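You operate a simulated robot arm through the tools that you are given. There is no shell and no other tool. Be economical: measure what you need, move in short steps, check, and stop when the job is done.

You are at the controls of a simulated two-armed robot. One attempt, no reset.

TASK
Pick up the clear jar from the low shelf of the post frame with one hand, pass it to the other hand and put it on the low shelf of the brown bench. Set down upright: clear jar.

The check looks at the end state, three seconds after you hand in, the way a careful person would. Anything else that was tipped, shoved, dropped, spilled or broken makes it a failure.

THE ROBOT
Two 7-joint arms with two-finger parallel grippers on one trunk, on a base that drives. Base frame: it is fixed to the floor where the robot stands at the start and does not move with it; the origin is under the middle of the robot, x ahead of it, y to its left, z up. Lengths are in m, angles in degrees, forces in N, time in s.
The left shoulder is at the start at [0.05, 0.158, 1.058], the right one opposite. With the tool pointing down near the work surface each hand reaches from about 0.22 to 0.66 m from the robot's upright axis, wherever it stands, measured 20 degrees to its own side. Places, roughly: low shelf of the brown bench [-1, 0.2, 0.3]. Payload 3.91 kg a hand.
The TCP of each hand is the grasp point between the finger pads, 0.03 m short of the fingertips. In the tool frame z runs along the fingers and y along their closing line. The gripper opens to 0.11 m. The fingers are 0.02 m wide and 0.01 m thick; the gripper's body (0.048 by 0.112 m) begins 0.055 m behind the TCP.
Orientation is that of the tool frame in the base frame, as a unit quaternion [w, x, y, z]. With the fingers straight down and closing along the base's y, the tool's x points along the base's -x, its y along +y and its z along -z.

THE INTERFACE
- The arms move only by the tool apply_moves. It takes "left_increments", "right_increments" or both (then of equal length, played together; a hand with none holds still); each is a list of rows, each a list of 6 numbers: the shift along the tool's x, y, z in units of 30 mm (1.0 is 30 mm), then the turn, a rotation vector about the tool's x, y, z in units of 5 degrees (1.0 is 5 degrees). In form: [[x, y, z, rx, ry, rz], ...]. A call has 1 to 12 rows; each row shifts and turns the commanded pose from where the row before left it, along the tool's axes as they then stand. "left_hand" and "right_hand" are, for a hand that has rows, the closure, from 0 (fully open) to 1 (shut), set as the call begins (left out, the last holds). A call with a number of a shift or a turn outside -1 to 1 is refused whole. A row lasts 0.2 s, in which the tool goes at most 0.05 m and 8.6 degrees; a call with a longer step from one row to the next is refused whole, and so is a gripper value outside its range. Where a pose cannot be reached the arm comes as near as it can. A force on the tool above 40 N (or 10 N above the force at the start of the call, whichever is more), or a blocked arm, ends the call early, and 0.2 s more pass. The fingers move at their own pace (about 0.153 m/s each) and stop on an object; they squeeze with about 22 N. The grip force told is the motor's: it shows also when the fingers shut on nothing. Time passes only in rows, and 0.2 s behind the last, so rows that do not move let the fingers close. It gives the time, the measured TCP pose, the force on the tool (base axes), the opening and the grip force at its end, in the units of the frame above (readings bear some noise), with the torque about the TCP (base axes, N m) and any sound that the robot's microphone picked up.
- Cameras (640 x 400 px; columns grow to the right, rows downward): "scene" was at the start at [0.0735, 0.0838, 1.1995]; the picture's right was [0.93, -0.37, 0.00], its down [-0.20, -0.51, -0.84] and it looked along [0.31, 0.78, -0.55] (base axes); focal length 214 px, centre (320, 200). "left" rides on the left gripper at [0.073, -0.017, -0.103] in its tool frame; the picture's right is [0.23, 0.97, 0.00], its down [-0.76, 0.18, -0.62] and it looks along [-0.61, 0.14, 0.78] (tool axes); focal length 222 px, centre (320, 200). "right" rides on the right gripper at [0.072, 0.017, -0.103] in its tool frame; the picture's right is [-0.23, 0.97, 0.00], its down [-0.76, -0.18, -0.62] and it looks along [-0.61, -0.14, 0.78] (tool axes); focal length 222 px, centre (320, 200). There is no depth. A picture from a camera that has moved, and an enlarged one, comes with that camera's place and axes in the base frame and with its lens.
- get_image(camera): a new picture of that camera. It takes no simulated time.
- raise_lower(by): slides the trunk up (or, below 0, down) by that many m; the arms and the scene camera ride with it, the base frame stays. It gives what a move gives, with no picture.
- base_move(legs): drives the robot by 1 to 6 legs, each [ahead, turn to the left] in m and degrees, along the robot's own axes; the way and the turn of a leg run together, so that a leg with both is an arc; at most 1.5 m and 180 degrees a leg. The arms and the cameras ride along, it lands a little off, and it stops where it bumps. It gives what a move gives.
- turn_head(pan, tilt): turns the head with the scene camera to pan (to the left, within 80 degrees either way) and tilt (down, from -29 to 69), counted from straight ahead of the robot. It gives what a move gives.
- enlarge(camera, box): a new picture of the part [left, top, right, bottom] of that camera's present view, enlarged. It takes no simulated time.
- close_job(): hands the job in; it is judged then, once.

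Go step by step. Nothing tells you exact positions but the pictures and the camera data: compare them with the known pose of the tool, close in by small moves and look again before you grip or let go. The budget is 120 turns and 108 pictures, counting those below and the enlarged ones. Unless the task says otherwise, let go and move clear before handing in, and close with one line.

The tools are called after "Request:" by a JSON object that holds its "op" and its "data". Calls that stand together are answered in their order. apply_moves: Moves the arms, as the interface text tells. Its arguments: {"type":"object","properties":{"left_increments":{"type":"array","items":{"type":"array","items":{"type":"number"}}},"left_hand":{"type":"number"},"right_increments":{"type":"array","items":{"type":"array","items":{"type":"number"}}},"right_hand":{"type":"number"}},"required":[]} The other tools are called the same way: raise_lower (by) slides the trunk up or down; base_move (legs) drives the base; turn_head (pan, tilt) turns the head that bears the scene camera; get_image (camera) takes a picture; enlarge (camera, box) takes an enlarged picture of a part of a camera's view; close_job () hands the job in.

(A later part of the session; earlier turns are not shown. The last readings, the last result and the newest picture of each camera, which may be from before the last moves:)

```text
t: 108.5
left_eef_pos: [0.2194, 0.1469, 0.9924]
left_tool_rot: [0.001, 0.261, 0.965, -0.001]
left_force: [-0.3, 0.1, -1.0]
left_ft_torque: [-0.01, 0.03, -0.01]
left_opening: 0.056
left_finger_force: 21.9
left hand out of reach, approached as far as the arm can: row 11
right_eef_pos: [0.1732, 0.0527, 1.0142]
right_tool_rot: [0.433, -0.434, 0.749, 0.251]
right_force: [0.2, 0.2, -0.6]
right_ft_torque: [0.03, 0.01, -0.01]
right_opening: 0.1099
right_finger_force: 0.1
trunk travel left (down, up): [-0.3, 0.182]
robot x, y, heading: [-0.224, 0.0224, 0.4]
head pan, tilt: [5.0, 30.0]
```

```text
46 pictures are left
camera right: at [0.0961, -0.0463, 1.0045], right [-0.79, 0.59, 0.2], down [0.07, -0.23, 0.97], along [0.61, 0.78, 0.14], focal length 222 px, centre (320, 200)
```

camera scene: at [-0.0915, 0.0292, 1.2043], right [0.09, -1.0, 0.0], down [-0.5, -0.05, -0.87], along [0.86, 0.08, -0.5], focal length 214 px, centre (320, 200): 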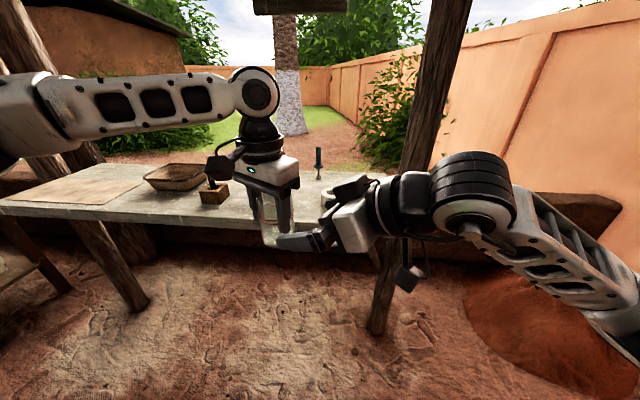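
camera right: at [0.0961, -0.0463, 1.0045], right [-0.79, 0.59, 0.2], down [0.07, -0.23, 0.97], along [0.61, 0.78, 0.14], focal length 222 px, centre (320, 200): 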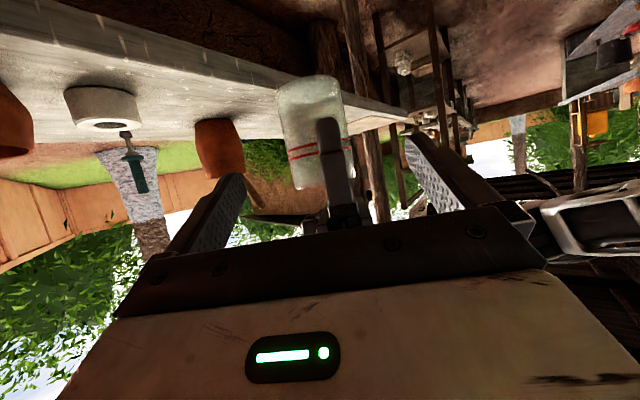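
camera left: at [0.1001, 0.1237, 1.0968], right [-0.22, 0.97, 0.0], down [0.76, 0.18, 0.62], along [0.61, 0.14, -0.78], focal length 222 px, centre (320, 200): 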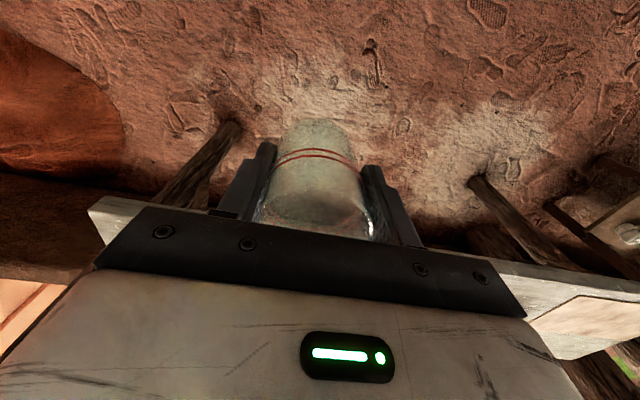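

Both hands line up well, with the jar centred between the right fingers. I'll advance 6 cm and check.

Request:
{"op": "apply_moves", "data": {"right_increments": [[-0.02, 0.04, 0.34, 0, 0, 0], [-0.02, 0.04, 0.34, 0, 0, 0], [-0.02, 0.04, 0.34, 0, 0, 0], [-0.02, 0.04, 0.34, 0, 0, 0], [-0.02, 0.04, 0.34, 0, 0, 0], [-0.02, 0.04, 0.34, 0, 0, 0]]}}

Request:
{"op": "enlarge", "data": {"camera": "scene", "box": [200, 120, 420, 290]}}

Request:
{"op": "get_image", "data": {"camera": "right"}}

```text
t: 109.9
left_eef_pos: [0.2194, 0.1469, 0.993]
left_tool_rot: [0.0, 0.26, 0.966, -0.002]
left_force: [0.7, 0.4, -0.8]
left_ft_torque: [0.01, 0.01, -0.01]
left_opening: 0.0557
left_finger_force: 22.1
right_eef_pos: [0.1951, 0.1057, 0.9861]
right_tool_rot: [0.434, -0.432, 0.75, 0.25]
right_force: [-0.3, 0.6, -0.6]
right_ft_torque: [0.02, 0.0, 0.02]
right_opening: 0.1099
right_finger_force: 0.0
trunk travel left (down, up): [-0.3, 0.182]
robot x, y, heading: [-0.2222, 0.0236, 0.3]
head pan, tilt: [5.0, 30.0]
```

```text
2.35 times, centred on (310, 205) of scene
camera zoom: at [-0.0915, 0.0292, 1.2043], right [0.09, -1.0, 0.0], down [-0.5, -0.05, -0.87], along [0.86, 0.08, -0.5], focal length 505 px, centre (344, 188)
```

zoom: 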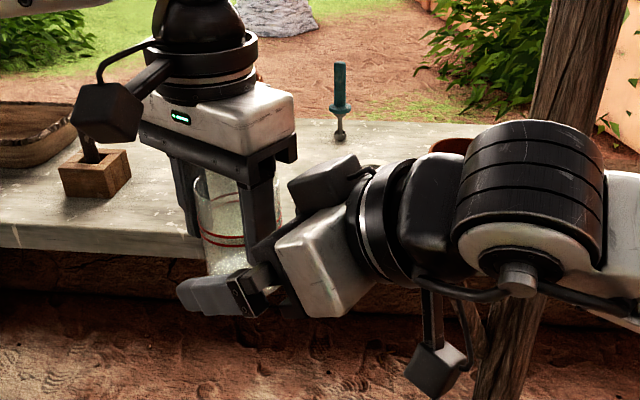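

```text
44 pictures are left
camera right: at [0.1177, 0.0051, 0.9756], right [-0.79, 0.59, 0.2], down [0.07, -0.23, 0.97], along [0.61, 0.78, 0.14], focal length 222 px, centre (320, 200)
```

right: 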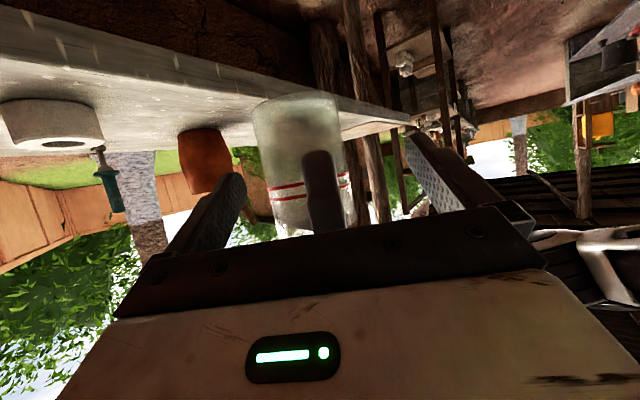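

The jar sits about 14 mm off-centre in the left pads, which explains the earlier slip. I'll shift the right hand 14 mm to match, then close in.

Request:
{"op": "apply_moves", "data": {"right_increments": [[0, -0.24, 0, 0, 0, 0], [0, -0.24, 0, 0, 0, 0], [0, 0, 0.3, 0, 0, 0], [0, 0, 0.3, 0, 0, 0], [0, 0, 0.3, 0, 0, 0], [0, 0, 0.25, 0, 0, 0]]}}

Request:
{"op": "enlarge", "data": {"camera": "scene", "box": [200, 120, 420, 290]}}

Request:
{"op": "get_image", "data": {"camera": "right"}}

```text
t: 111.3
left_eef_pos: [0.2188, 0.1458, 0.9943]
left_tool_rot: [0.001, 0.26, 0.966, -0.001]
left_force: [0.0, 0.2, -0.6]
left_ft_torque: [-0.02, -0.02, 0.02]
left_opening: 0.0557
left_finger_force: 22.3
right_eef_pos: [0.2212, 0.1229, 0.9696]
right_tool_rot: [0.433, -0.433, 0.75, 0.25]
right_force: [0.0, -0.1, 0.0]
right_ft_torque: [0.01, -0.02, 0.01]
right_opening: 0.11
right_finger_force: 0.0
trunk travel left (down, up): [-0.3, 0.182]
robot x, y, heading: [-0.2212, 0.0183, 0.1]
head pan, tilt: [5.0, 30.0]
```

```text
2.35 times, centred on (310, 205) of scene
camera zoom: at [-0.0915, 0.0292, 1.2043], right [0.09, -1.0, 0.0], down [-0.5, -0.05, -0.87], along [0.86, 0.08, -0.5], focal length 505 px, centre (344, 188)
```

zoom: 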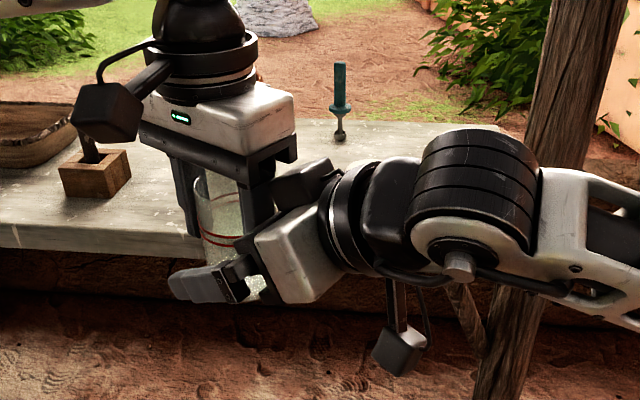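

```text
42 pictures are left
camera right: at [0.1445, 0.0243, 0.9593], right [-0.79, 0.59, 0.2], down [0.07, -0.23, 0.97], along [0.61, 0.78, 0.14], focal length 222 px, centre (320, 200)
```

right: 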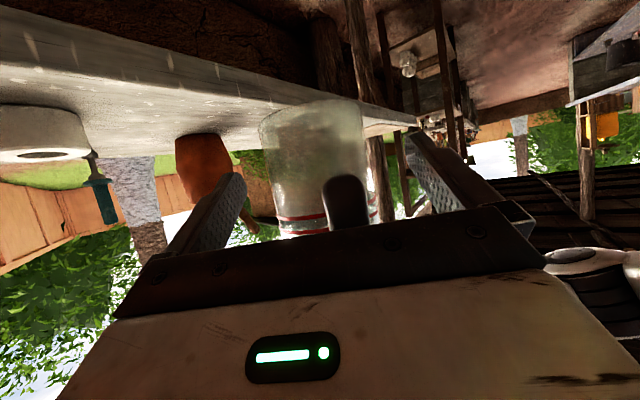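

Request:
{"op": "apply_moves", "data": {"right_increments": [[0, -0.08, 0.1, 0, 0, 0], [0, 0, 0.1, 0, 0, 0]]}}

Request:
{"op": "enlarge", "data": {"camera": "scene", "box": [250, 170, 350, 260]}}

Request:
{"op": "get_image", "data": {"camera": "left"}}

```text
t: 111.9
left_eef_pos: [0.2184, 0.1465, 0.993]
left_tool_rot: [0.0, 0.26, 0.965, -0.001]
left_force: [0.9, 2.8, -2.3]
left_ft_torque: [-0.06, 0.08, 0.01]
left_opening: 0.0557
left_finger_force: 22.1
right_eef_pos: [0.2252, 0.1267, 0.9669]
right_tool_rot: [0.433, -0.433, 0.75, 0.25]
right_force: [-2.5, -1.8, 1.3]
right_ft_torque: [0.17, -0.1, -0.01]
right_opening: 0.1099
right_finger_force: 0.0
trunk travel left (down, up): [-0.3, 0.182]
robot x, y, heading: [-0.2208, 0.0196, 0.7]
head pan, tilt: [5.0, 30.0]
```

```text
4.44 times, centred on (300, 215) of scene
camera zoom: at [-0.0915, 0.0292, 1.2043], right [0.09, -1.0, 0.0], down [-0.5, -0.05, -0.87], along [0.86, 0.08, -0.5], focal length 953 px, centre (409, 133)
```

zoom: 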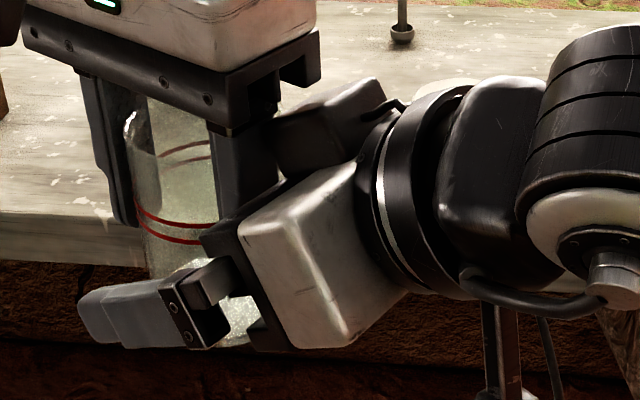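

```text
40 pictures are left
camera left: at [0.1477, 0.1697, 1.0954], right [0.29, 0.96, 0.0], down [0.75, -0.23, 0.62], along [0.6, -0.18, -0.78], focal length 222 px, centre (320, 200)
```

left: 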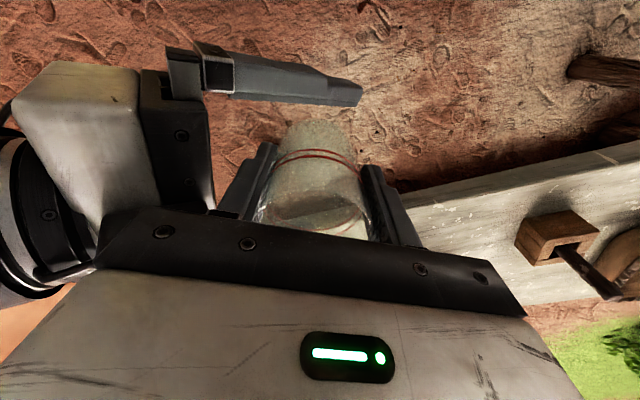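

There is a light touch (about 3 N) between the right hand and the left finger. I'll back off 4 mm and then close the right gripper.

Request:
{"op": "apply_moves", "data": {"right_increments": [[0, 0, -0.14, 0, 0, 0], [0, 0, 0, 0, 0, 0]]}}

Request:
{"op": "apply_moves", "data": {"right_increments": [[0, 0, 0, 0, 0, 0], [0, 0, 0, 0, 0, 0], [0, 0, 0, 0, 0, 0], [0, 0, 0, 0, 0, 0]], "right_hand": 1}}

Request:
{"op": "get_image", "data": {"camera": "right"}}

Request:
{"op": "get_image", "data": {"camera": "left"}}

```text
t: 112.5
left_eef_pos: [0.2184, 0.1462, 0.9933]
left_tool_rot: [0.001, 0.261, 0.965, -0.001]
left_force: [0.7, -0.2, 0.1]
left_ft_torque: [0.04, 0.01, 0.03]
left_opening: 0.056
left_finger_force: 22.2
right_eef_pos: [0.2236, 0.1229, 0.9687]
right_tool_rot: [0.434, -0.432, 0.75, 0.249]
right_force: [1.3, -0.3, -0.3]
right_ft_torque: [0.02, -0.03, -0.03]
right_opening: 0.1102
right_finger_force: 0.0
trunk travel left (down, up): [-0.3, 0.182]
robot x, y, heading: [-0.2212, 0.0215, 0.4]
head pan, tilt: [5.0, 30.0]
```

```text
t: 113.5
left_eef_pos: [0.2186, 0.1454, 0.9937]
left_tool_rot: [0.001, 0.261, 0.965, -0.001]
left_force: [8.5, -0.4, -0.8]
left_ft_torque: [0.1, 0.2, -0.16]
left_opening: 0.0556
left_finger_force: 22.2
right_eef_pos: [0.2219, 0.1242, 0.9679]
right_tool_rot: [0.432, -0.434, 0.749, 0.251]
right_force: [-9.0, 1.1, -0.2]
right_ft_torque: [-0.1, -0.42, 0.4]
right_opening: 0.0627
right_finger_force: 21.8
trunk travel left (down, up): [-0.3, 0.182]
robot x, y, heading: [-0.2205, 0.0173, 0.4]
head pan, tilt: [5.0, 30.0]
```

```text
39 pictures are left
camera right: at [0.1462, 0.0237, 0.9582], right [-0.79, 0.58, 0.2], down [0.07, -0.23, 0.97], along [0.61, 0.78, 0.14], focal length 222 px, centre (320, 200)
```

right: 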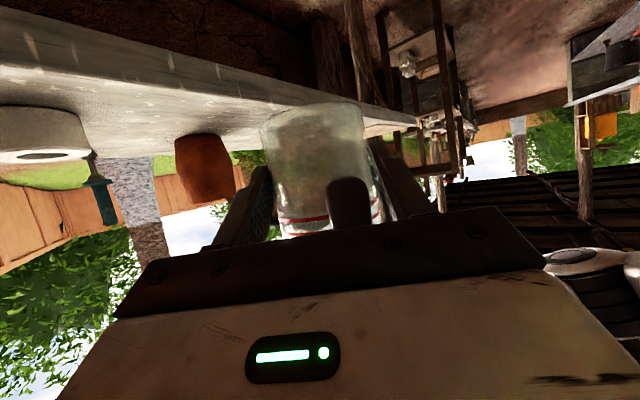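

```text
38 pictures are left
camera left: at [0.1478, 0.1695, 1.0956], right [0.29, 0.96, 0.0], down [0.75, -0.23, 0.62], along [0.6, -0.18, -0.78], focal length 222 px, centre (320, 200)
```

left: 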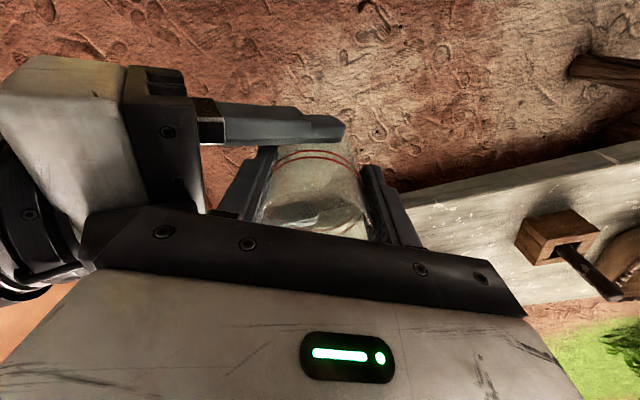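

The right hand holds the jar at 0.063 m, its full diameter. I'll relieve the 9 N side load with a small 2.5 mm shift, then release the left.

Request:
{"op": "apply_moves", "data": {"right_increments": [[0, 0.05, 0, 0, 0, 0], [0, 0.05, 0, 0, 0, 0], [0, 0, 0, 0, 0, 0]]}}

```text
t: 114.3
left_eef_pos: [0.218, 0.1474, 0.9926]
left_tool_rot: [0.0, 0.261, 0.965, -0.001]
left_force: [0.1, 2.3, -0.2]
left_ft_torque: [-0.12, -0.36, -0.1]
left_opening: 0.0553
left_finger_force: 21.7
right_eef_pos: [0.2216, 0.1247, 0.9693]
right_tool_rot: [0.433, -0.432, 0.751, 0.249]
right_force: [-0.3, -3.2, 0.1]
right_ft_torque: [0.17, 0.34, 0.09]
right_opening: 0.0624
right_finger_force: 22.1
trunk travel left (down, up): [-0.3, 0.182]
robot x, y, heading: [-0.2182, 0.0165, 0.0]
head pan, tilt: [5.0, 30.0]
```

The loads are balanced. The gap to the right palm is small, so I'll open the left hand only 3 mm per side before lifting it straight up.

Request:
{"op": "apply_moves", "data": {"left_increments": [[0, 0, 0, 0, 0, 0], [0, 0, 0, 0, 0, 0], [0, 0, 0, 0, 0, 0]], "left_hand": 0.44}}

Request:
{"op": "get_image", "data": {"camera": "right"}}

Request:
{"op": "get_image", "data": {"camera": "left"}}

```text
t: 115.1
left_eef_pos: [0.219, 0.1456, 0.9918]
left_tool_rot: [0.001, 0.261, 0.965, 0.0]
left_force: [-0.3, 0.3, 0.3]
left_ft_torque: [-0.02, -0.03, 0.01]
left_opening: 0.0615
left_finger_force: 0.1
right_eef_pos: [0.2211, 0.1252, 0.9681]
right_tool_rot: [0.433, -0.433, 0.75, 0.25]
right_force: [0.7, 0.4, -0.4]
right_ft_torque: [0.01, 0.0, -0.03]
right_opening: 0.0625
right_finger_force: 21.8
trunk travel left (down, up): [-0.3, 0.182]
robot x, y, heading: [-0.2174, 0.0226, 0.2]
head pan, tilt: [5.0, 30.0]
```

```text
37 pictures are left
camera right: at [0.144, 0.0251, 0.9584], right [-0.79, 0.59, 0.2], down [0.07, -0.23, 0.97], along [0.61, 0.78, 0.14], focal length 222 px, centre (320, 200)
```

right: 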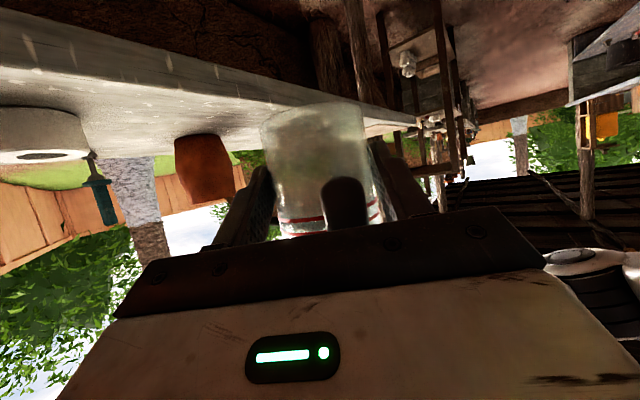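

```text
36 pictures are left
camera left: at [0.1476, 0.1694, 1.0955], right [0.29, 0.96, 0.0], down [0.75, -0.23, 0.62], along [0.6, -0.19, -0.78], focal length 222 px, centre (320, 200)
```

left: 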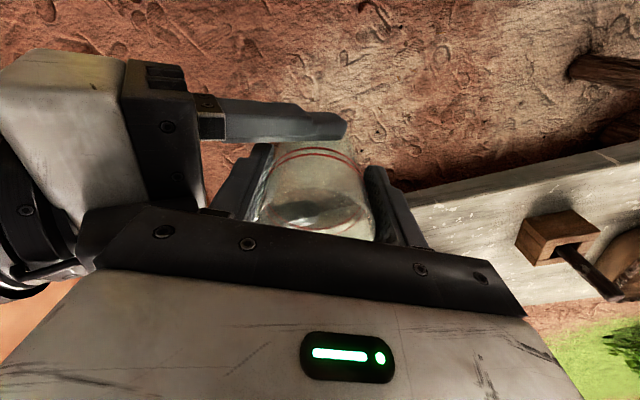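

The right hand holds the jar alone. I'll raise the left hand straight up.

Request:
{"op": "apply_moves", "data": {"left_increments": [[0, 0, -0.15, 0, 0, 0], [0, 0, -0.25, 0, 0, 0], [0, 0, -0.35, 0, 0, 0], [0, 0, -0.4, 0, 0, 0], [0, 0, -0.5, 0, 0, 0], [0, 0, -0.5, 0, 0, 0], [0, 0, -0.5, 0, 0, 0], [0, 0, -0.5, 0, 0, 0], [0, 0, -0.3, 0, 0, 0]]}}

Request:
{"op": "get_image", "data": {"camera": "scene"}}

```text
t: 117.1
left_eef_pos: [0.2117, 0.1638, 1.0764]
left_tool_rot: [0.0, 0.261, 0.965, -0.001]
left_force: [0.7, -0.4, -0.5]
left_ft_torque: [0.03, 0.0, 0.01]
left_opening: 0.0616
left_finger_force: 0.1
left hand out of reach, approached as far as the arm can: row 2, 4, 5, 6, 7, 8
right_eef_pos: [0.2216, 0.1244, 0.9699]
right_tool_rot: [0.433, -0.433, 0.75, 0.25]
right_force: [-0.5, -0.1, -0.4]
right_ft_torque: [-0.01, -0.02, 0.0]
right_opening: 0.0625
right_finger_force: 22.2
trunk travel left (down, up): [-0.3, 0.182]
robot x, y, heading: [-0.2246, 0.0168, 0.4]
head pan, tilt: [5.0, 30.0]
```

```text
35 pictures are left
camera scene: at [-0.0915, 0.0292, 1.2043], right [0.09, -1.0, 0.0], down [-0.5, -0.05, -0.87], along [0.86, 0.08, -0.5], focal length 214 px, centre (320, 200)
```

scene: 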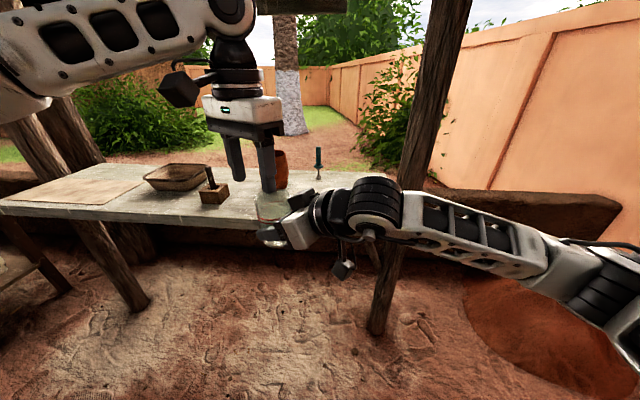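

The left fingers have cleared the rim. I'll move the left hand away and check that the jar is still upright.

Request:
{"op": "apply_moves", "data": {"left_increments": [[0.2, 0.3, -0.2, 0, 0, 0], [0.4, 0.6, -0.2, 0, 0, 0], [0.5, 0.7, 0, 0, 0, 0], [0.5, 0.7, 0, 0, 0, 0], [0.5, 0.7, 0, 0, 0, 0]]}}

Request:
{"op": "enlarge", "data": {"camera": "scene", "box": [220, 150, 380, 270]}}

Request:
{"op": "get_image", "data": {"camera": "right"}}

```text
t: 118.3
left_eef_pos: [0.2044, 0.2691, 1.0902]
left_tool_rot: [0.0, 0.261, 0.965, -0.002]
left_force: [0.8, 0.1, -0.7]
left_ft_torque: [-0.01, 0.01, 0.02]
left_opening: 0.0617
left_finger_force: 0.0
right_eef_pos: [0.2212, 0.126, 0.9687]
right_tool_rot: [0.432, -0.434, 0.75, 0.25]
right_force: [0.5, -0.4, 0.3]
right_ft_torque: [-0.01, 0.0, 0.01]
right_opening: 0.0625
right_finger_force: 22.2
trunk travel left (down, up): [-0.3, 0.182]
robot x, y, heading: [-0.223, 0.0224, 0.2]
head pan, tilt: [5.0, 30.0]
```

```text
3.33 times, centred on (300, 210) of scene
camera zoom: at [-0.0916, 0.0294, 1.2044], right [0.09, -1.0, 0.0], down [-0.5, -0.05, -0.87], along [0.86, 0.08, -0.5], focal length 715 px, centre (387, 167)
```

zoom: 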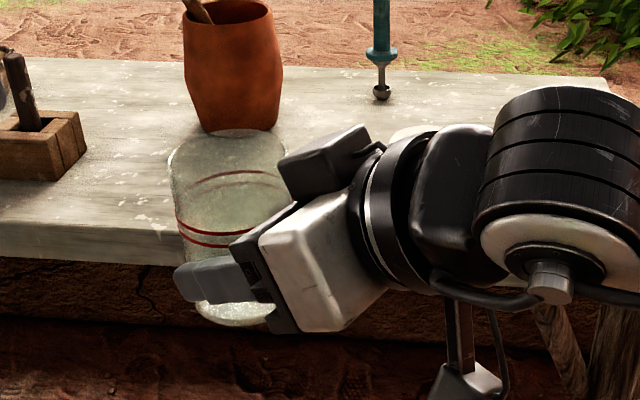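

```text
33 pictures are left
camera right: at [0.1439, 0.0252, 0.9584], right [-0.79, 0.59, 0.2], down [0.07, -0.23, 0.97], along [0.61, 0.78, 0.14], focal length 222 px, centre (320, 200)
```

right: 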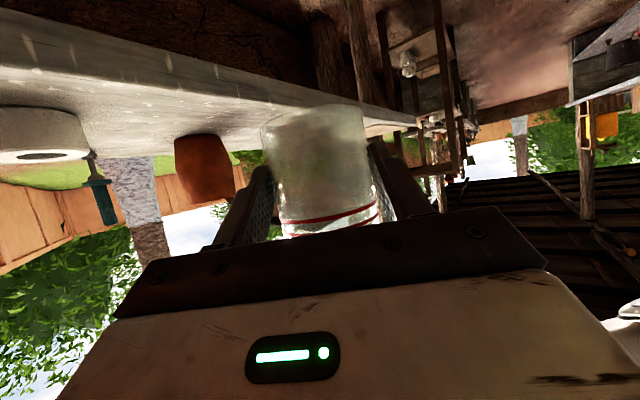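

The jar is upright and held by the right hand alone. I'll tuck the left hand back near its start pose, then raise the trunk so everything clears while turning.

Request:
{"op": "apply_moves", "data": {"left_increments": [[0.95, 0.06, 0, 0, 0, 0], [0.95, 0.06, 0, 0, 0, 0], [0.95, 0.06, 0, 0, 0, 0], [0.95, 0.06, 0, 0, 0, 0], [0.95, 0.06, 0, 0, 0, 0], [0.95, 0.06, 0, 0, 0, 0], [0.95, 0.06, 0, 0, 0, 0]]}}

Request:
{"op": "raise_lower", "data": {"by": 0.05}}

Request:
{"op": "get_image", "data": {"camera": "right"}}

```text
t: 119.9
left_eef_pos: [0.0381, 0.3821, 1.0911]
left_tool_rot: [0.0, 0.26, 0.966, -0.001]
left_force: [0.2, -0.5, -0.8]
left_ft_torque: [0.02, 0.0, -0.02]
left_opening: 0.0615
left_finger_force: 0.0
right_eef_pos: [0.22, 0.1244, 0.9695]
right_tool_rot: [0.433, -0.433, 0.75, 0.249]
right_force: [0.6, -0.8, 0.1]
right_ft_torque: [-0.01, 0.02, -0.03]
right_opening: 0.0624
right_finger_force: 21.8
trunk travel left (down, up): [-0.3, 0.182]
robot x, y, heading: [-0.219, 0.0213, 0.4]
head pan, tilt: [5.0, 30.0]
```

```text
t: 120.8
left_eef_pos: [0.0384, 0.3819, 1.1395]
left_tool_rot: [0.001, 0.261, 0.965, -0.001]
left_force: [0.7, 0.2, 0.4]
left_ft_torque: [0.04, -0.01, 0.0]
left_opening: 0.0617
left_finger_force: 0.0
right_eef_pos: [0.2224, 0.1256, 1.0183]
right_tool_rot: [0.432, -0.433, 0.75, 0.25]
right_force: [0.4, 0.6, -0.6]
right_ft_torque: [0.0, 0.0, 0.03]
right_opening: 0.0622
right_finger_force: 21.6
trunk travel left (down, up): [-0.35, 0.132]
robot x, y, heading: [-0.2215, 0.0189, 0.5]
head pan, tilt: [5.0, 30.0]
```

```text
32 pictures are left
camera right: at [0.1442, 0.0251, 1.0082], right [-0.79, 0.59, 0.2], down [0.07, -0.23, 0.97], along [0.61, 0.78, 0.13], focal length 222 px, centre (320, 200)
```

right: 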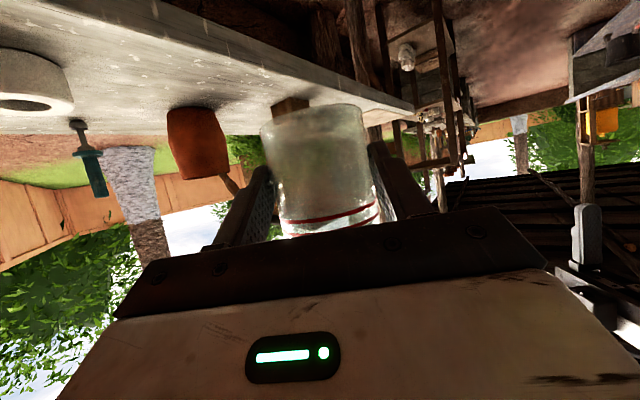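

No slip. I'll raise another 0.1 m, move slightly forward and begin the turn.

Request:
{"op": "raise_lower", "data": {"by": 0.1}}

Request:
{"op": "base_move", "data": {"legs": [[0.08, 0], [0, 30]]}}

Request:
{"op": "get_image", "data": {"camera": "right"}}

Request:
{"op": "get_image", "data": {"camera": "scene"}}

```text
t: 122.1
left_eef_pos: [0.0381, 0.3826, 1.2402]
left_tool_rot: [0.0, 0.26, 0.966, -0.001]
left_force: [0.1, 0.0, 0.4]
left_ft_torque: [0.03, 0.0, 0.04]
left_opening: 0.0617
left_finger_force: 0.0
right_eef_pos: [0.2209, 0.1247, 1.1194]
right_tool_rot: [0.433, -0.433, 0.75, 0.249]
right_force: [0.6, 0.8, -1.5]
right_ft_torque: [0.0, 0.02, -0.02]
right_opening: 0.0625
right_finger_force: 22.3
trunk travel left (down, up): [-0.45, 0.032]
robot x, y, heading: [-0.2227, 0.0165, 0.3]
head pan, tilt: [5.0, 30.0]
```

```text
t: 124.6
left_eef_pos: [-0.0949, 0.4642, 1.2398]
left_tool_rot: [0.0, 0.005, 1.0, -0.001]
left_force: [-0.3, -0.6, 0.5]
left_ft_torque: [0.03, 0.02, 0.02]
left_opening: 0.0619
left_finger_force: 0.0
right_eef_pos: [0.1915, 0.3301, 1.1183]
right_tool_rot: [0.355, -0.61, 0.614, 0.353]
right_force: [-1.0, -0.3, -0.7]
right_ft_torque: [-0.01, -0.02, 0.0]
right_opening: 0.0619
right_finger_force: 21.7
trunk travel left (down, up): [-0.45, 0.032]
robot x, y, heading: [-0.1416, 0.0208, 30.0]
head pan, tilt: [5.0, 30.0]
```

```text
31 pictures are left
camera right: at [0.1742, 0.206, 1.1082], right [-0.97, 0.12, 0.2], down [0.18, -0.16, 0.97], along [0.15, 0.98, 0.13], focal length 222 px, centre (320, 200)
```

right: 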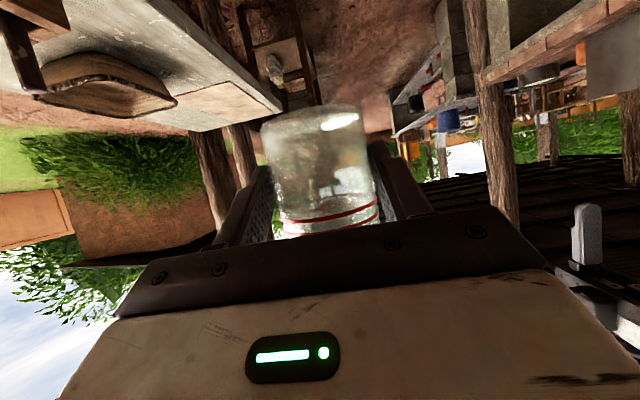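

```text
30 pictures are left
camera scene: at [-0.0322, 0.0932, 1.3544], right [0.57, -0.82, 0.0], down [-0.41, -0.29, -0.87], along [0.71, 0.5, -0.5], focal length 214 px, centre (320, 200)
```

scene: 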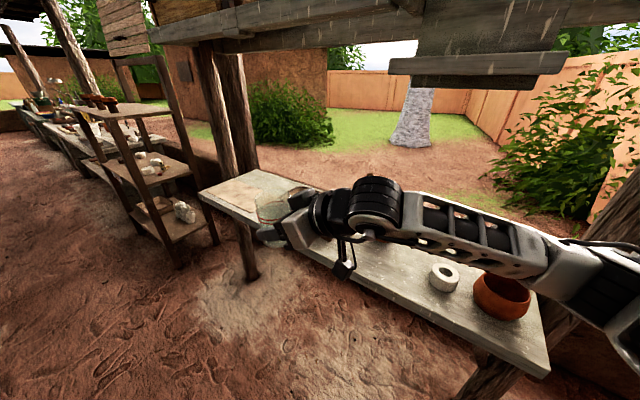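

Request:
{"op": "base_move", "data": {"legs": [[0, 60], [0, 60]]}}

Request:
{"op": "turn_head", "data": {"pan": 15, "tilt": 35}}

Request:
{"op": "get_image", "data": {"camera": "scene"}}

Request:
{"op": "get_image", "data": {"camera": "right"}}

```text
t: 130.4
left_eef_pos: [-0.5441, -0.1715, 1.2399]
left_tool_rot: [0.0, 0.87, -0.494, 0.001]
left_force: [-1.0, 0.4, -0.8]
left_ft_torque: [0.02, 0.02, 0.0]
left_opening: 0.0615
left_finger_force: 0.2
right_eef_pos: [-0.5785, 0.1426, 1.1189]
right_tool_rot: [0.133, 0.835, 0.231, -0.482]
right_force: [-0.5, -0.3, -0.3]
right_ft_torque: [-0.02, -0.02, 0.0]
right_opening: 0.0623
right_finger_force: 22.2
trunk travel left (down, up): [-0.45, 0.032]
robot x, y, heading: [-0.1393, 0.0191, 151.0]
head pan, tilt: [5.0, 30.0]
```

```text
t: 131.1
left_eef_pos: [-0.5438, -0.172, 1.24]
left_tool_rot: [-0.001, 0.87, -0.494, 0.0]
left_force: [-0.9, -0.1, 0.0]
left_ft_torque: [0.02, 0.01, -0.04]
left_opening: 0.0615
left_finger_force: 0.0
right_eef_pos: [-0.5798, 0.1437, 1.1183]
right_tool_rot: [0.133, 0.835, 0.23, -0.482]
right_force: [-0.6, -0.6, -0.3]
right_ft_torque: [0.01, -0.02, -0.02]
right_opening: 0.0621
right_finger_force: 22.3
trunk travel left (down, up): [-0.45, 0.032]
robot x, y, heading: [-0.1424, 0.0174, 151.5]
head pan, tilt: [15.0, 35.0]
```

```text
29 pictures are left
camera scene: at [-0.2612, 0.0613, 1.3466], right [0.24, 0.97, 0.0], down [0.56, -0.14, -0.82], along [-0.8, 0.2, -0.57], focal length 214 px, centre (320, 200)
```

scene: 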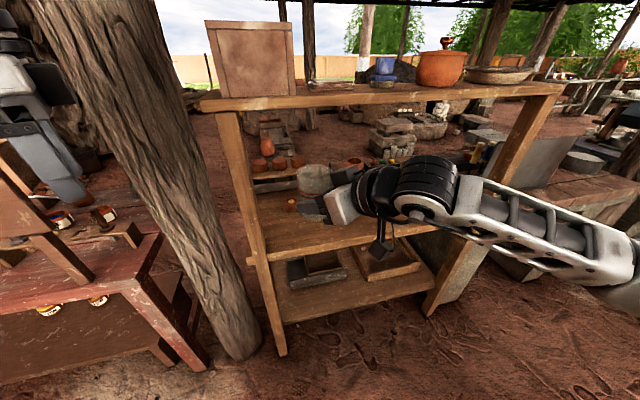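

```text
28 pictures are left
camera right: at [-0.4616, 0.1932, 1.1081], right [0.4, -0.89, 0.2], down [0.04, 0.23, 0.97], along [-0.91, -0.38, 0.13], focal length 222 px, centre (320, 200)
```

right: 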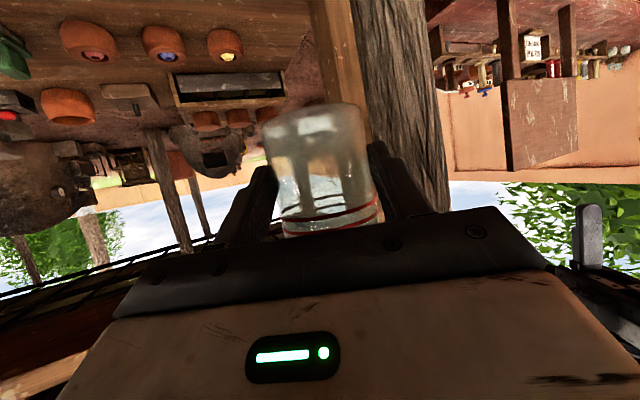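

The jar is stable and the bench front edge is at x≈-0.79, with a free front strip on the low shelf. I'll lower the trunk.

Request:
{"op": "raise_lower", "data": {"by": -0.2}}

Request:
{"op": "raise_lower", "data": {"by": -0.24}}

Request:
{"op": "get_image", "data": {"camera": "scene"}}

Request:
{"op": "get_image", "data": {"camera": "right"}}

```text
t: 133.3
left_eef_pos: [-0.5445, -0.1714, 1.0394]
left_tool_rot: [0.0, 0.869, -0.494, 0.0]
left_force: [0.6, -1.1, 0.1]
left_ft_torque: [0.0, 0.02, 0.03]
left_opening: 0.0615
left_finger_force: 0.1
right_eef_pos: [-0.5784, 0.1434, 0.9186]
right_tool_rot: [0.133, 0.835, 0.23, -0.482]
right_force: [-0.1, 0.1, -0.3]
right_ft_torque: [-0.02, 0.02, 0.0]
right_opening: 0.0618
right_finger_force: 21.7
trunk travel left (down, up): [-0.25, 0.232]
robot x, y, heading: [-0.1394, 0.0239, 151.2]
head pan, tilt: [15.0, 35.0]
```

```text
t: 135.8
left_eef_pos: [-0.5447, -0.1714, 0.7999]
left_tool_rot: [-0.001, 0.87, -0.494, 0.0]
left_force: [0.0, -0.1, 0.5]
left_ft_torque: [0.0, 0.02, -0.03]
left_opening: 0.0615
left_finger_force: 0.1
right_eef_pos: [-0.5785, 0.1424, 0.6793]
right_tool_rot: [0.134, 0.835, 0.231, -0.482]
right_force: [-0.2, -0.2, -0.2]
right_ft_torque: [-0.03, -0.02, 0.03]
right_opening: 0.0619
right_finger_force: 22.0
trunk travel left (down, up): [-0.01, 0.472]
robot x, y, heading: [-0.1433, 0.0172, 151.2]
head pan, tilt: [15.0, 35.0]
```

```text
27 pictures are left
camera scene: at [-0.2612, 0.0612, 0.9066], right [0.24, 0.97, 0.0], down [0.56, -0.14, -0.82], along [-0.8, 0.19, -0.57], focal length 214 px, centre (320, 200)
```

scene: 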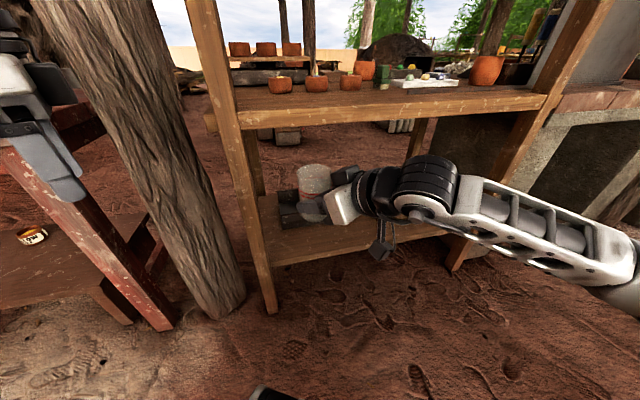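

```text
26 pictures are left
camera right: at [-0.4616, 0.1931, 0.6682], right [0.4, -0.89, 0.2], down [0.04, 0.23, 0.97], along [-0.91, -0.38, 0.13], focal length 222 px, centre (320, 200)
```

right: 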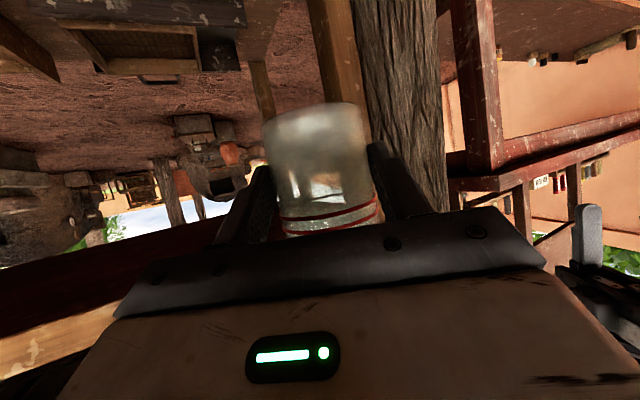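

I'll lower the jar 0.2 m with the arm while turning the hand 30° toward the shelf (pointing -x).

Request:
{"op": "apply_moves", "data": {"right_increments": [[0.48, 0, 0.278, 0.433, 0, 0.25], [0.48, 0, 0.278, 0.433, 0, 0.25], [0.48, 0, 0.278, 0.433, 0, 0.25], [0.48, 0, 0.278, 0.433, 0, 0.25], [0.48, 0, 0.278, 0.433, 0, 0.25], [0.48, 0, 0.278, 0.433, 0, 0.25], [0.48, 0, 0.278, 0.433, 0, 0.25], [0.48, 0, 0.278, 0.433, 0, 0.25], [0.48, 0, 0.278, 0.433, 0, 0.25], [0.48, 0, 0.278, 0.433, 0, 0.25], [0.48, 0, 0.278, 0.433, 0, 0.25], [0.48, 0, 0.278, 0.433, 0, 0.25]]}}

Request:
{"op": "get_image", "data": {"camera": "scene"}}

Request:
{"op": "get_image", "data": {"camera": "right"}}

```text
t: 138.4
left_eef_pos: [-0.5443, -0.1721, 0.8002]
left_tool_rot: [0.0, 0.869, -0.494, 0.0]
left_force: [-0.3, -0.1, -0.3]
left_ft_torque: [0.01, -0.01, 0.0]
left_opening: 0.0618
left_finger_force: 0.0
right_eef_pos: [-0.5805, 0.1541, 0.5608]
right_tool_rot: [0.058, 0.861, 0.101, -0.495]
right_force: [-0.1, 0.3, 0.1]
right_ft_torque: [0.0, -0.01, -0.01]
right_opening: 0.0619
right_finger_force: 22.1
right hand out of reach, approached as far as the arm can: row 7, 8, 9, 10, 11, 12
trunk travel left (down, up): [-0.01, 0.472]
robot x, y, heading: [-0.142, 0.023, 151.3]
head pan, tilt: [15.0, 35.0]
```

```text
25 pictures are left
camera scene: at [-0.2612, 0.0612, 0.9065], right [0.24, 0.97, 0.0], down [0.56, -0.14, -0.82], along [-0.8, 0.19, -0.57], focal length 214 px, centre (320, 200)
```

scene: 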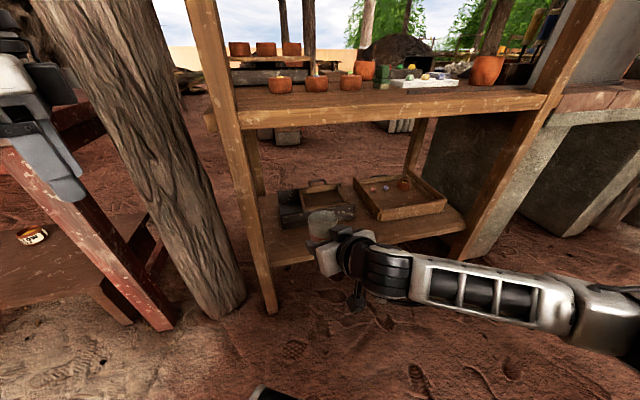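

```text
24 pictures are left
camera right: at [-0.4539, 0.1674, 0.5511], right [0.11, -0.97, 0.2], down [0.11, 0.21, 0.97], along [-0.99, -0.09, 0.13], focal length 222 px, centre (320, 200)
```

right: 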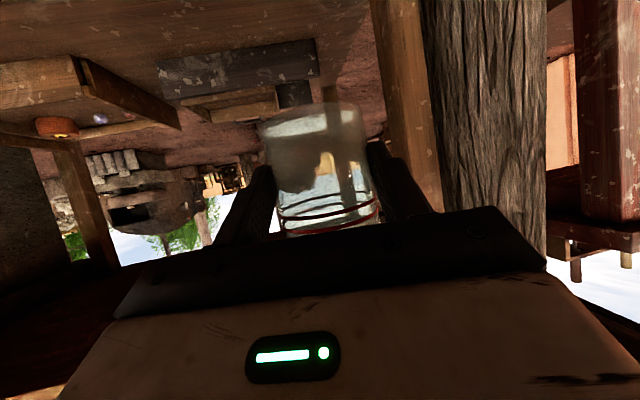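

The arm is too folded to go lower here. I'll extend the hand 0.12 m toward the shelf and then lower further.

Request:
{"op": "apply_moves", "data": {"right_increments": [[-0.324, -0.155, 0.56, 0, 0, 0], [-0.324, -0.155, 0.56, 0, 0, 0], [-0.324, -0.155, 0.56, 0, 0, 0], [-0.324, -0.155, 0.56, 0, 0, 0], [-0.324, -0.155, 0.56, 0, 0, 0], [-0.324, -0.155, 0.56, 0, 0, 0], [0.43, 0, 0.25, 0, 0, 0], [0.43, 0, 0.25, 0, 0, 0], [0.43, 0, 0.25, 0, 0, 0], [0.43, 0, 0.25, 0, 0, 0], [0.43, 0, 0.25, 0, 0, 0], [0.43, 0, 0.25, 0, 0, 0]]}}

Request:
{"op": "get_image", "data": {"camera": "scene"}}

```text
t: 141.0
left_eef_pos: [-0.5437, -0.1719, 0.7995]
left_tool_rot: [-0.001, 0.869, -0.494, 0.0]
left_force: [0.4, 0.3, -0.4]
left_ft_torque: [0.02, -0.02, 0.04]
left_opening: 0.0616
left_finger_force: 0.0
right_eef_pos: [-0.7001, 0.1648, 0.4792]
right_tool_rot: [0.049, 0.863, 0.084, -0.495]
right_force: [-0.3, 0.6, 0.1]
right_ft_torque: [-0.03, 0.04, 0.0]
right_opening: 0.0615
right_finger_force: 22.7
right hand out of reach, approached as far as the arm can: row 12
trunk travel left (down, up): [-0.01, 0.472]
robot x, y, heading: [-0.14, 0.0209, 151.1]
head pan, tilt: [15.0, 35.0]
```

```text
23 pictures are left
camera scene: at [-0.2612, 0.0612, 0.9066], right [0.24, 0.97, 0.0], down [0.56, -0.14, -0.82], along [-0.8, 0.19, -0.57], focal length 214 px, centre (320, 200)
```

scene: 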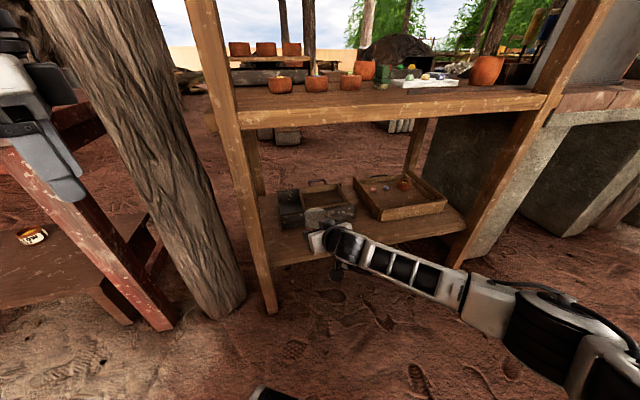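

Now it reaches. I'll extend over the shelf's front strip to about x=-0.85, y=0.21, still 0.14 m above it, and check.

Request:
{"op": "apply_moves", "data": {"right_increments": [[-0.293, -0.356, 0.508, 0, 0, 0], [-0.293, -0.356, 0.508, 0, 0, 0], [-0.293, -0.356, 0.508, 0, 0, 0], [-0.293, -0.356, 0.508, 0, 0, 0], [-0.293, -0.356, 0.508, 0, 0, 0], [-0.293, -0.356, 0.508, 0, 0, 0], [-0.293, -0.356, 0.508, 0, 0, 0]]}}

Request:
{"op": "enlarge", "data": {"camera": "scene", "box": [230, 150, 480, 310]}}

Request:
{"op": "get_image", "data": {"camera": "right"}}

```text
t: 142.6
left_eef_pos: [-0.5437, -0.1721, 0.7998]
left_tool_rot: [-0.001, 0.869, -0.494, 0.0]
left_force: [-0.2, 0.4, 0.5]
left_ft_torque: [0.0, 0.02, 0.01]
left_opening: 0.0618
left_finger_force: 0.0
right_eef_pos: [-0.7785, 0.1925, 0.4804]
right_tool_rot: [0.047, 0.862, 0.082, -0.498]
right_force: [-0.5, -0.9, -0.3]
right_ft_torque: [-0.01, -0.04, -0.02]
right_opening: 0.0619
right_finger_force: 22.1
right hand out of reach, approached as far as the arm can: row 5, 6, 7
trunk travel left (down, up): [-0.01, 0.472]
robot x, y, heading: [-0.1429, 0.0216, 151.3]
head pan, tilt: [15.0, 35.0]
```

```text
2.50 times, centred on (355, 230) of scene
camera zoom: at [-0.2613, 0.0612, 0.9066], right [0.24, 0.97, 0.0], down [0.56, -0.14, -0.82], along [-0.8, 0.19, -0.57], focal length 536 px, centre (232, 125)
```

zoom: 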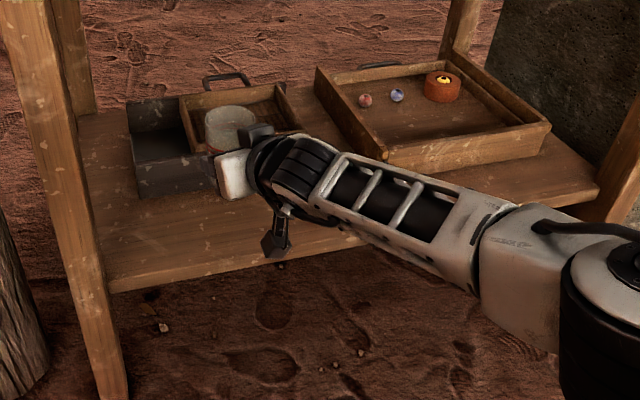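

```text
21 pictures are left
camera right: at [-0.6514, 0.2006, 0.4697], right [0.07, -0.98, 0.2], down [0.12, 0.2, 0.97], along [-0.99, -0.05, 0.13], focal length 222 px, centre (320, 200)
```

right: 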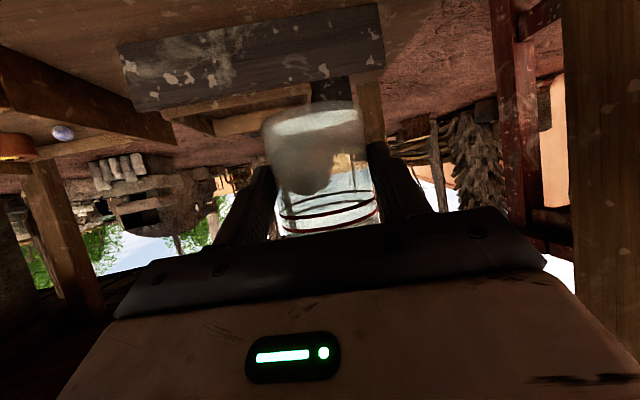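

The arm is at its limit here, so I'll drive the base 6.5 cm forward to bring the jar over the strip.

Request:
{"op": "base_move", "data": {"legs": [[0.065, 0]]}}

Request:
{"op": "apply_moves", "data": {"right_increments": [[0.3, 0, 0.173, 0, 0, 0], [0.3, 0, 0.173, 0, 0, 0], [0.3, 0, 0.173, 0, 0, 0], [0.3, 0, 0.173, 0, 0, 0], [0.3, 0, 0.173, 0, 0, 0], [0.3, 0, 0.173, 0, 0, 0]]}}

Request:
{"op": "enlarge", "data": {"camera": "scene", "box": [230, 150, 480, 310]}}

Request:
{"op": "get_image", "data": {"camera": "right"}}

```text
t: 143.6
left_eef_pos: [-0.6025, -0.1395, 0.7997]
left_tool_rot: [-0.001, 0.869, -0.494, 0.0]
left_force: [0.3, -0.4, -0.2]
left_ft_torque: [-0.01, 0.0, 0.0]
left_opening: 0.0617
left_finger_force: 0.1
right_eef_pos: [-0.835, 0.2241, 0.4807]
right_tool_rot: [0.048, 0.863, 0.082, -0.497]
right_force: [-0.2, -0.2, -0.3]
right_ft_torque: [0.0, 0.0, 0.03]
right_opening: 0.0616
right_finger_force: 21.1
trunk travel left (down, up): [-0.01, 0.472]
robot x, y, heading: [-0.1983, 0.0513, 151.2]
head pan, tilt: [15.0, 35.0]
```

```text
t: 145.0
left_eef_pos: [-0.6015, -0.1402, 0.8005]
left_tool_rot: [-0.001, 0.87, -0.494, 0.001]
left_force: [0.7, 0.3, 0.0]
left_ft_torque: [0.02, 0.01, -0.03]
left_opening: 0.0617
left_finger_force: 0.0
right_eef_pos: [-0.8231, 0.2234, 0.4219]
right_tool_rot: [0.048, 0.862, 0.082, -0.497]
right_force: [-0.5, 0.3, 0.0]
right_ft_torque: [-0.02, -0.01, 0.01]
right_opening: 0.0619
right_finger_force: 22.4
right hand out of reach, approached as far as the arm can: row 4, 5, 6
trunk travel left (down, up): [-0.01, 0.472]
robot x, y, heading: [-0.1996, 0.0547, 151.3]
head pan, tilt: [15.0, 35.0]
```

```text
2.50 times, centred on (355, 230) of scene
camera zoom: at [-0.3183, 0.0927, 0.9066], right [0.24, 0.97, 0.0], down [0.56, -0.14, -0.82], along [-0.8, 0.2, -0.57], focal length 536 px, centre (232, 125)
```

zoom: 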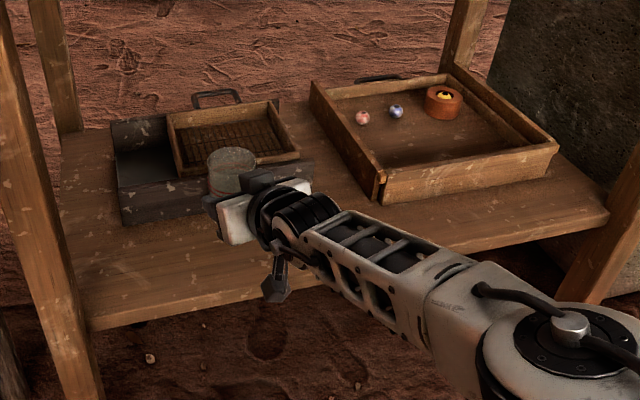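

```text
19 pictures are left
camera right: at [-0.6967, 0.2314, 0.4116], right [0.07, -0.98, 0.2], down [0.12, 0.2, 0.97], along [-0.99, -0.05, 0.13], focal length 222 px, centre (320, 200)
```

right: 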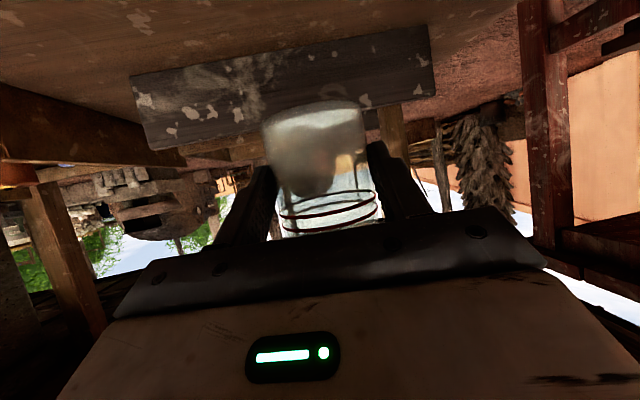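

Another 8 cm of descent is needed. I'll retract both hands a little, drive closer, and then lower.

Request:
{"op": "apply_moves", "data": {"left_increments": [[0.5, 0, 0, 0, 0, 0], [0.5, 0, 0, 0, 0, 0], [0.5, 0, 0, 0, 0, 0], [0.5, 0, 0, 0, 0, 0], [0, 0, 0, 0, 0, 0], [0, 0, 0, 0, 0, 0]], "right_increments": [[0.22, 0, -0.385, 0, 0, 0], [0.22, 0, -0.385, 0, 0, 0], [0.22, 0, -0.385, 0, 0, 0], [0.22, 0, -0.385, 0, 0, 0], [0.22, 0, -0.385, 0, 0, 0], [0.22, 0, -0.385, 0, 0, 0]]}}

Request:
{"op": "base_move", "data": {"legs": [[0.085, 0]]}}

Request:
{"op": "apply_moves", "data": {"right_increments": [[0.23, 0, 0.133, 0, 0, 0], [0.23, 0, 0.133, 0, 0, 0], [0.23, 0, 0.133, 0, 0, 0], [0.23, 0, 0.133, 0, 0, 0], [0.23, 0, 0.133, 0, 0, 0]]}}

Request:
{"op": "enlarge", "data": {"camera": "scene", "box": [200, 170, 420, 320]}}

```text
t: 146.4
left_eef_pos: [-0.5723, -0.1924, 0.8008]
left_tool_rot: [0.0, 0.869, -0.495, 0.001]
left_force: [0.3, 0.2, -0.2]
left_ft_torque: [-0.04, -0.04, -0.01]
left_opening: 0.0616
left_finger_force: 0.0
right_eef_pos: [-0.7539, 0.233, 0.4129]
right_tool_rot: [0.054, 0.873, 0.09, -0.476]
right_force: [-0.5, 0.1, -1.6]
right_ft_torque: [0.03, 0.0, 0.0]
right_opening: 0.0615
right_finger_force: 21.6
right hand out of reach, approached as far as the arm can: row 1, 2
trunk travel left (down, up): [-0.01, 0.472]
robot x, y, heading: [-0.2008, 0.0512, 151.3]
head pan, tilt: [15.0, 35.0]
```

```text
t: 147.4
left_eef_pos: [-0.647, -0.1488, 0.8005]
left_tool_rot: [-0.001, 0.869, -0.495, 0.0]
left_force: [0.4, 1.0, -1.0]
left_ft_torque: [-0.01, 0.02, 0.0]
left_opening: 0.0618
left_finger_force: 0.1
right_eef_pos: [-0.8281, 0.275, 0.4133]
right_tool_rot: [0.053, 0.874, 0.089, -0.476]
right_force: [0.3, -0.3, -1.0]
right_ft_torque: [-0.01, -0.05, -0.01]
right_opening: 0.0618
right_finger_force: 21.9
trunk travel left (down, up): [-0.01, 0.472]
robot x, y, heading: [-0.2739, 0.0892, 151.2]
head pan, tilt: [15.0, 35.0]
```

```text
t: 148.7
left_eef_pos: [-0.6477, -0.1505, 0.8005]
left_tool_rot: [-0.001, 0.869, -0.496, 0.001]
left_force: [0.0, 0.3, 0.4]
left_ft_torque: [-0.04, 0.0, -0.01]
left_opening: 0.0617
left_finger_force: 0.0
right_eef_pos: [-0.8264, 0.2739, 0.3722]
right_tool_rot: [0.055, 0.873, 0.09, -0.476]
right_force: [0.4, 0.4, -0.5]
right_ft_torque: [0.01, -0.03, 0.02]
right_opening: 0.0614
right_finger_force: 22.2
trunk travel left (down, up): [-0.01, 0.472]
robot x, y, heading: [-0.2741, 0.091, 151.1]
head pan, tilt: [15.0, 35.0]
```

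```text
2.67 times, centred on (310, 245) of scene
camera zoom: at [-0.3933, 0.1342, 0.9066], right [0.24, 0.97, 0.0], down [0.56, -0.14, -0.82], along [-0.8, 0.2, -0.57], focal length 572 px, centre (347, 80)
```

zoom: 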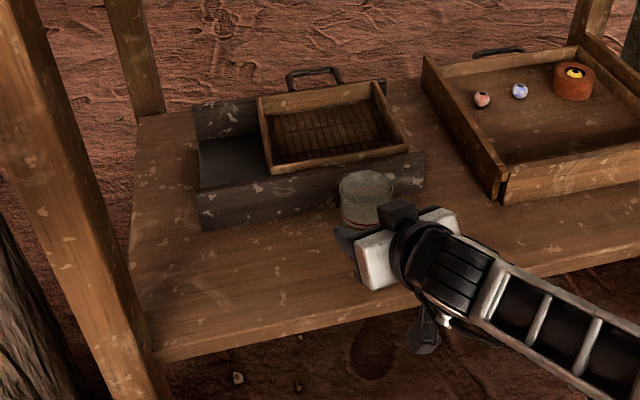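

A limit twisted the tool by about 2.6°, so the jar leans slightly. I'll correct the pitch and roll, then inspect before the final lowering.

Request:
{"op": "apply_moves", "data": {"right_increments": [[0, 0, 0, 0, -0.26, -0.07], [0, 0, 0, 0, -0.26, -0.07], [0, 0, 0, 0, 0, 0]]}}

Request:
{"op": "enlarge", "data": {"camera": "scene", "box": [290, 210, 390, 280]}}

Request:
{"op": "get_image", "data": {"camera": "right"}}

```text
t: 149.4
left_eef_pos: [-0.6475, -0.1508, 0.7995]
left_tool_rot: [-0.002, 0.869, -0.495, 0.0]
left_force: [0.2, 0.0, 0.5]
left_ft_torque: [0.0, -0.06, -0.01]
left_opening: 0.0616
left_finger_force: 0.1
right_eef_pos: [-0.8279, 0.2733, 0.3732]
right_tool_rot: [0.053, 0.862, 0.093, -0.496]
right_force: [0.3, -0.2, -0.9]
right_ft_torque: [-0.03, -0.01, 0.01]
right_opening: 0.0616
right_finger_force: 22.1
trunk travel left (down, up): [-0.01, 0.472]
robot x, y, heading: [-0.2768, 0.0918, 151.2]
head pan, tilt: [15.0, 35.0]
```

```text
5.71 times, centred on (340, 245) of scene
camera zoom: at [-0.3933, 0.1342, 0.9065], right [0.24, 0.97, 0.0], down [0.56, -0.14, -0.82], along [-0.8, 0.2, -0.57], focal length 1226 px, centre (206, -57)
```

zoom: 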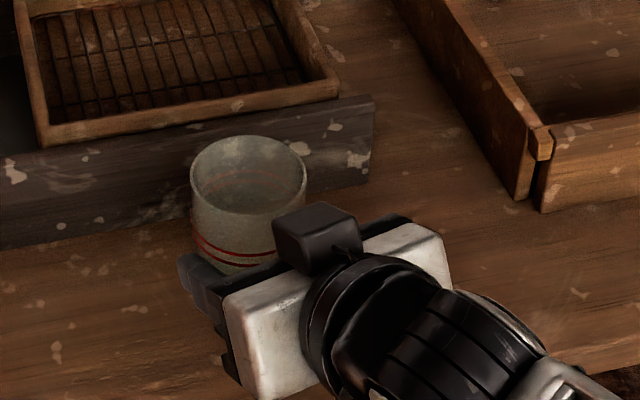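

```text
16 pictures are left
camera right: at [-0.6997, 0.2845, 0.363], right [0.1, -0.98, 0.2], down [0.11, 0.21, 0.97], along [-0.99, -0.07, 0.13], focal length 222 px, centre (320, 200)
```

right: 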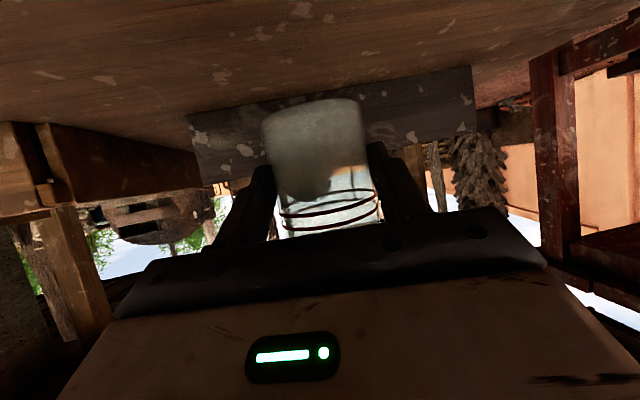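

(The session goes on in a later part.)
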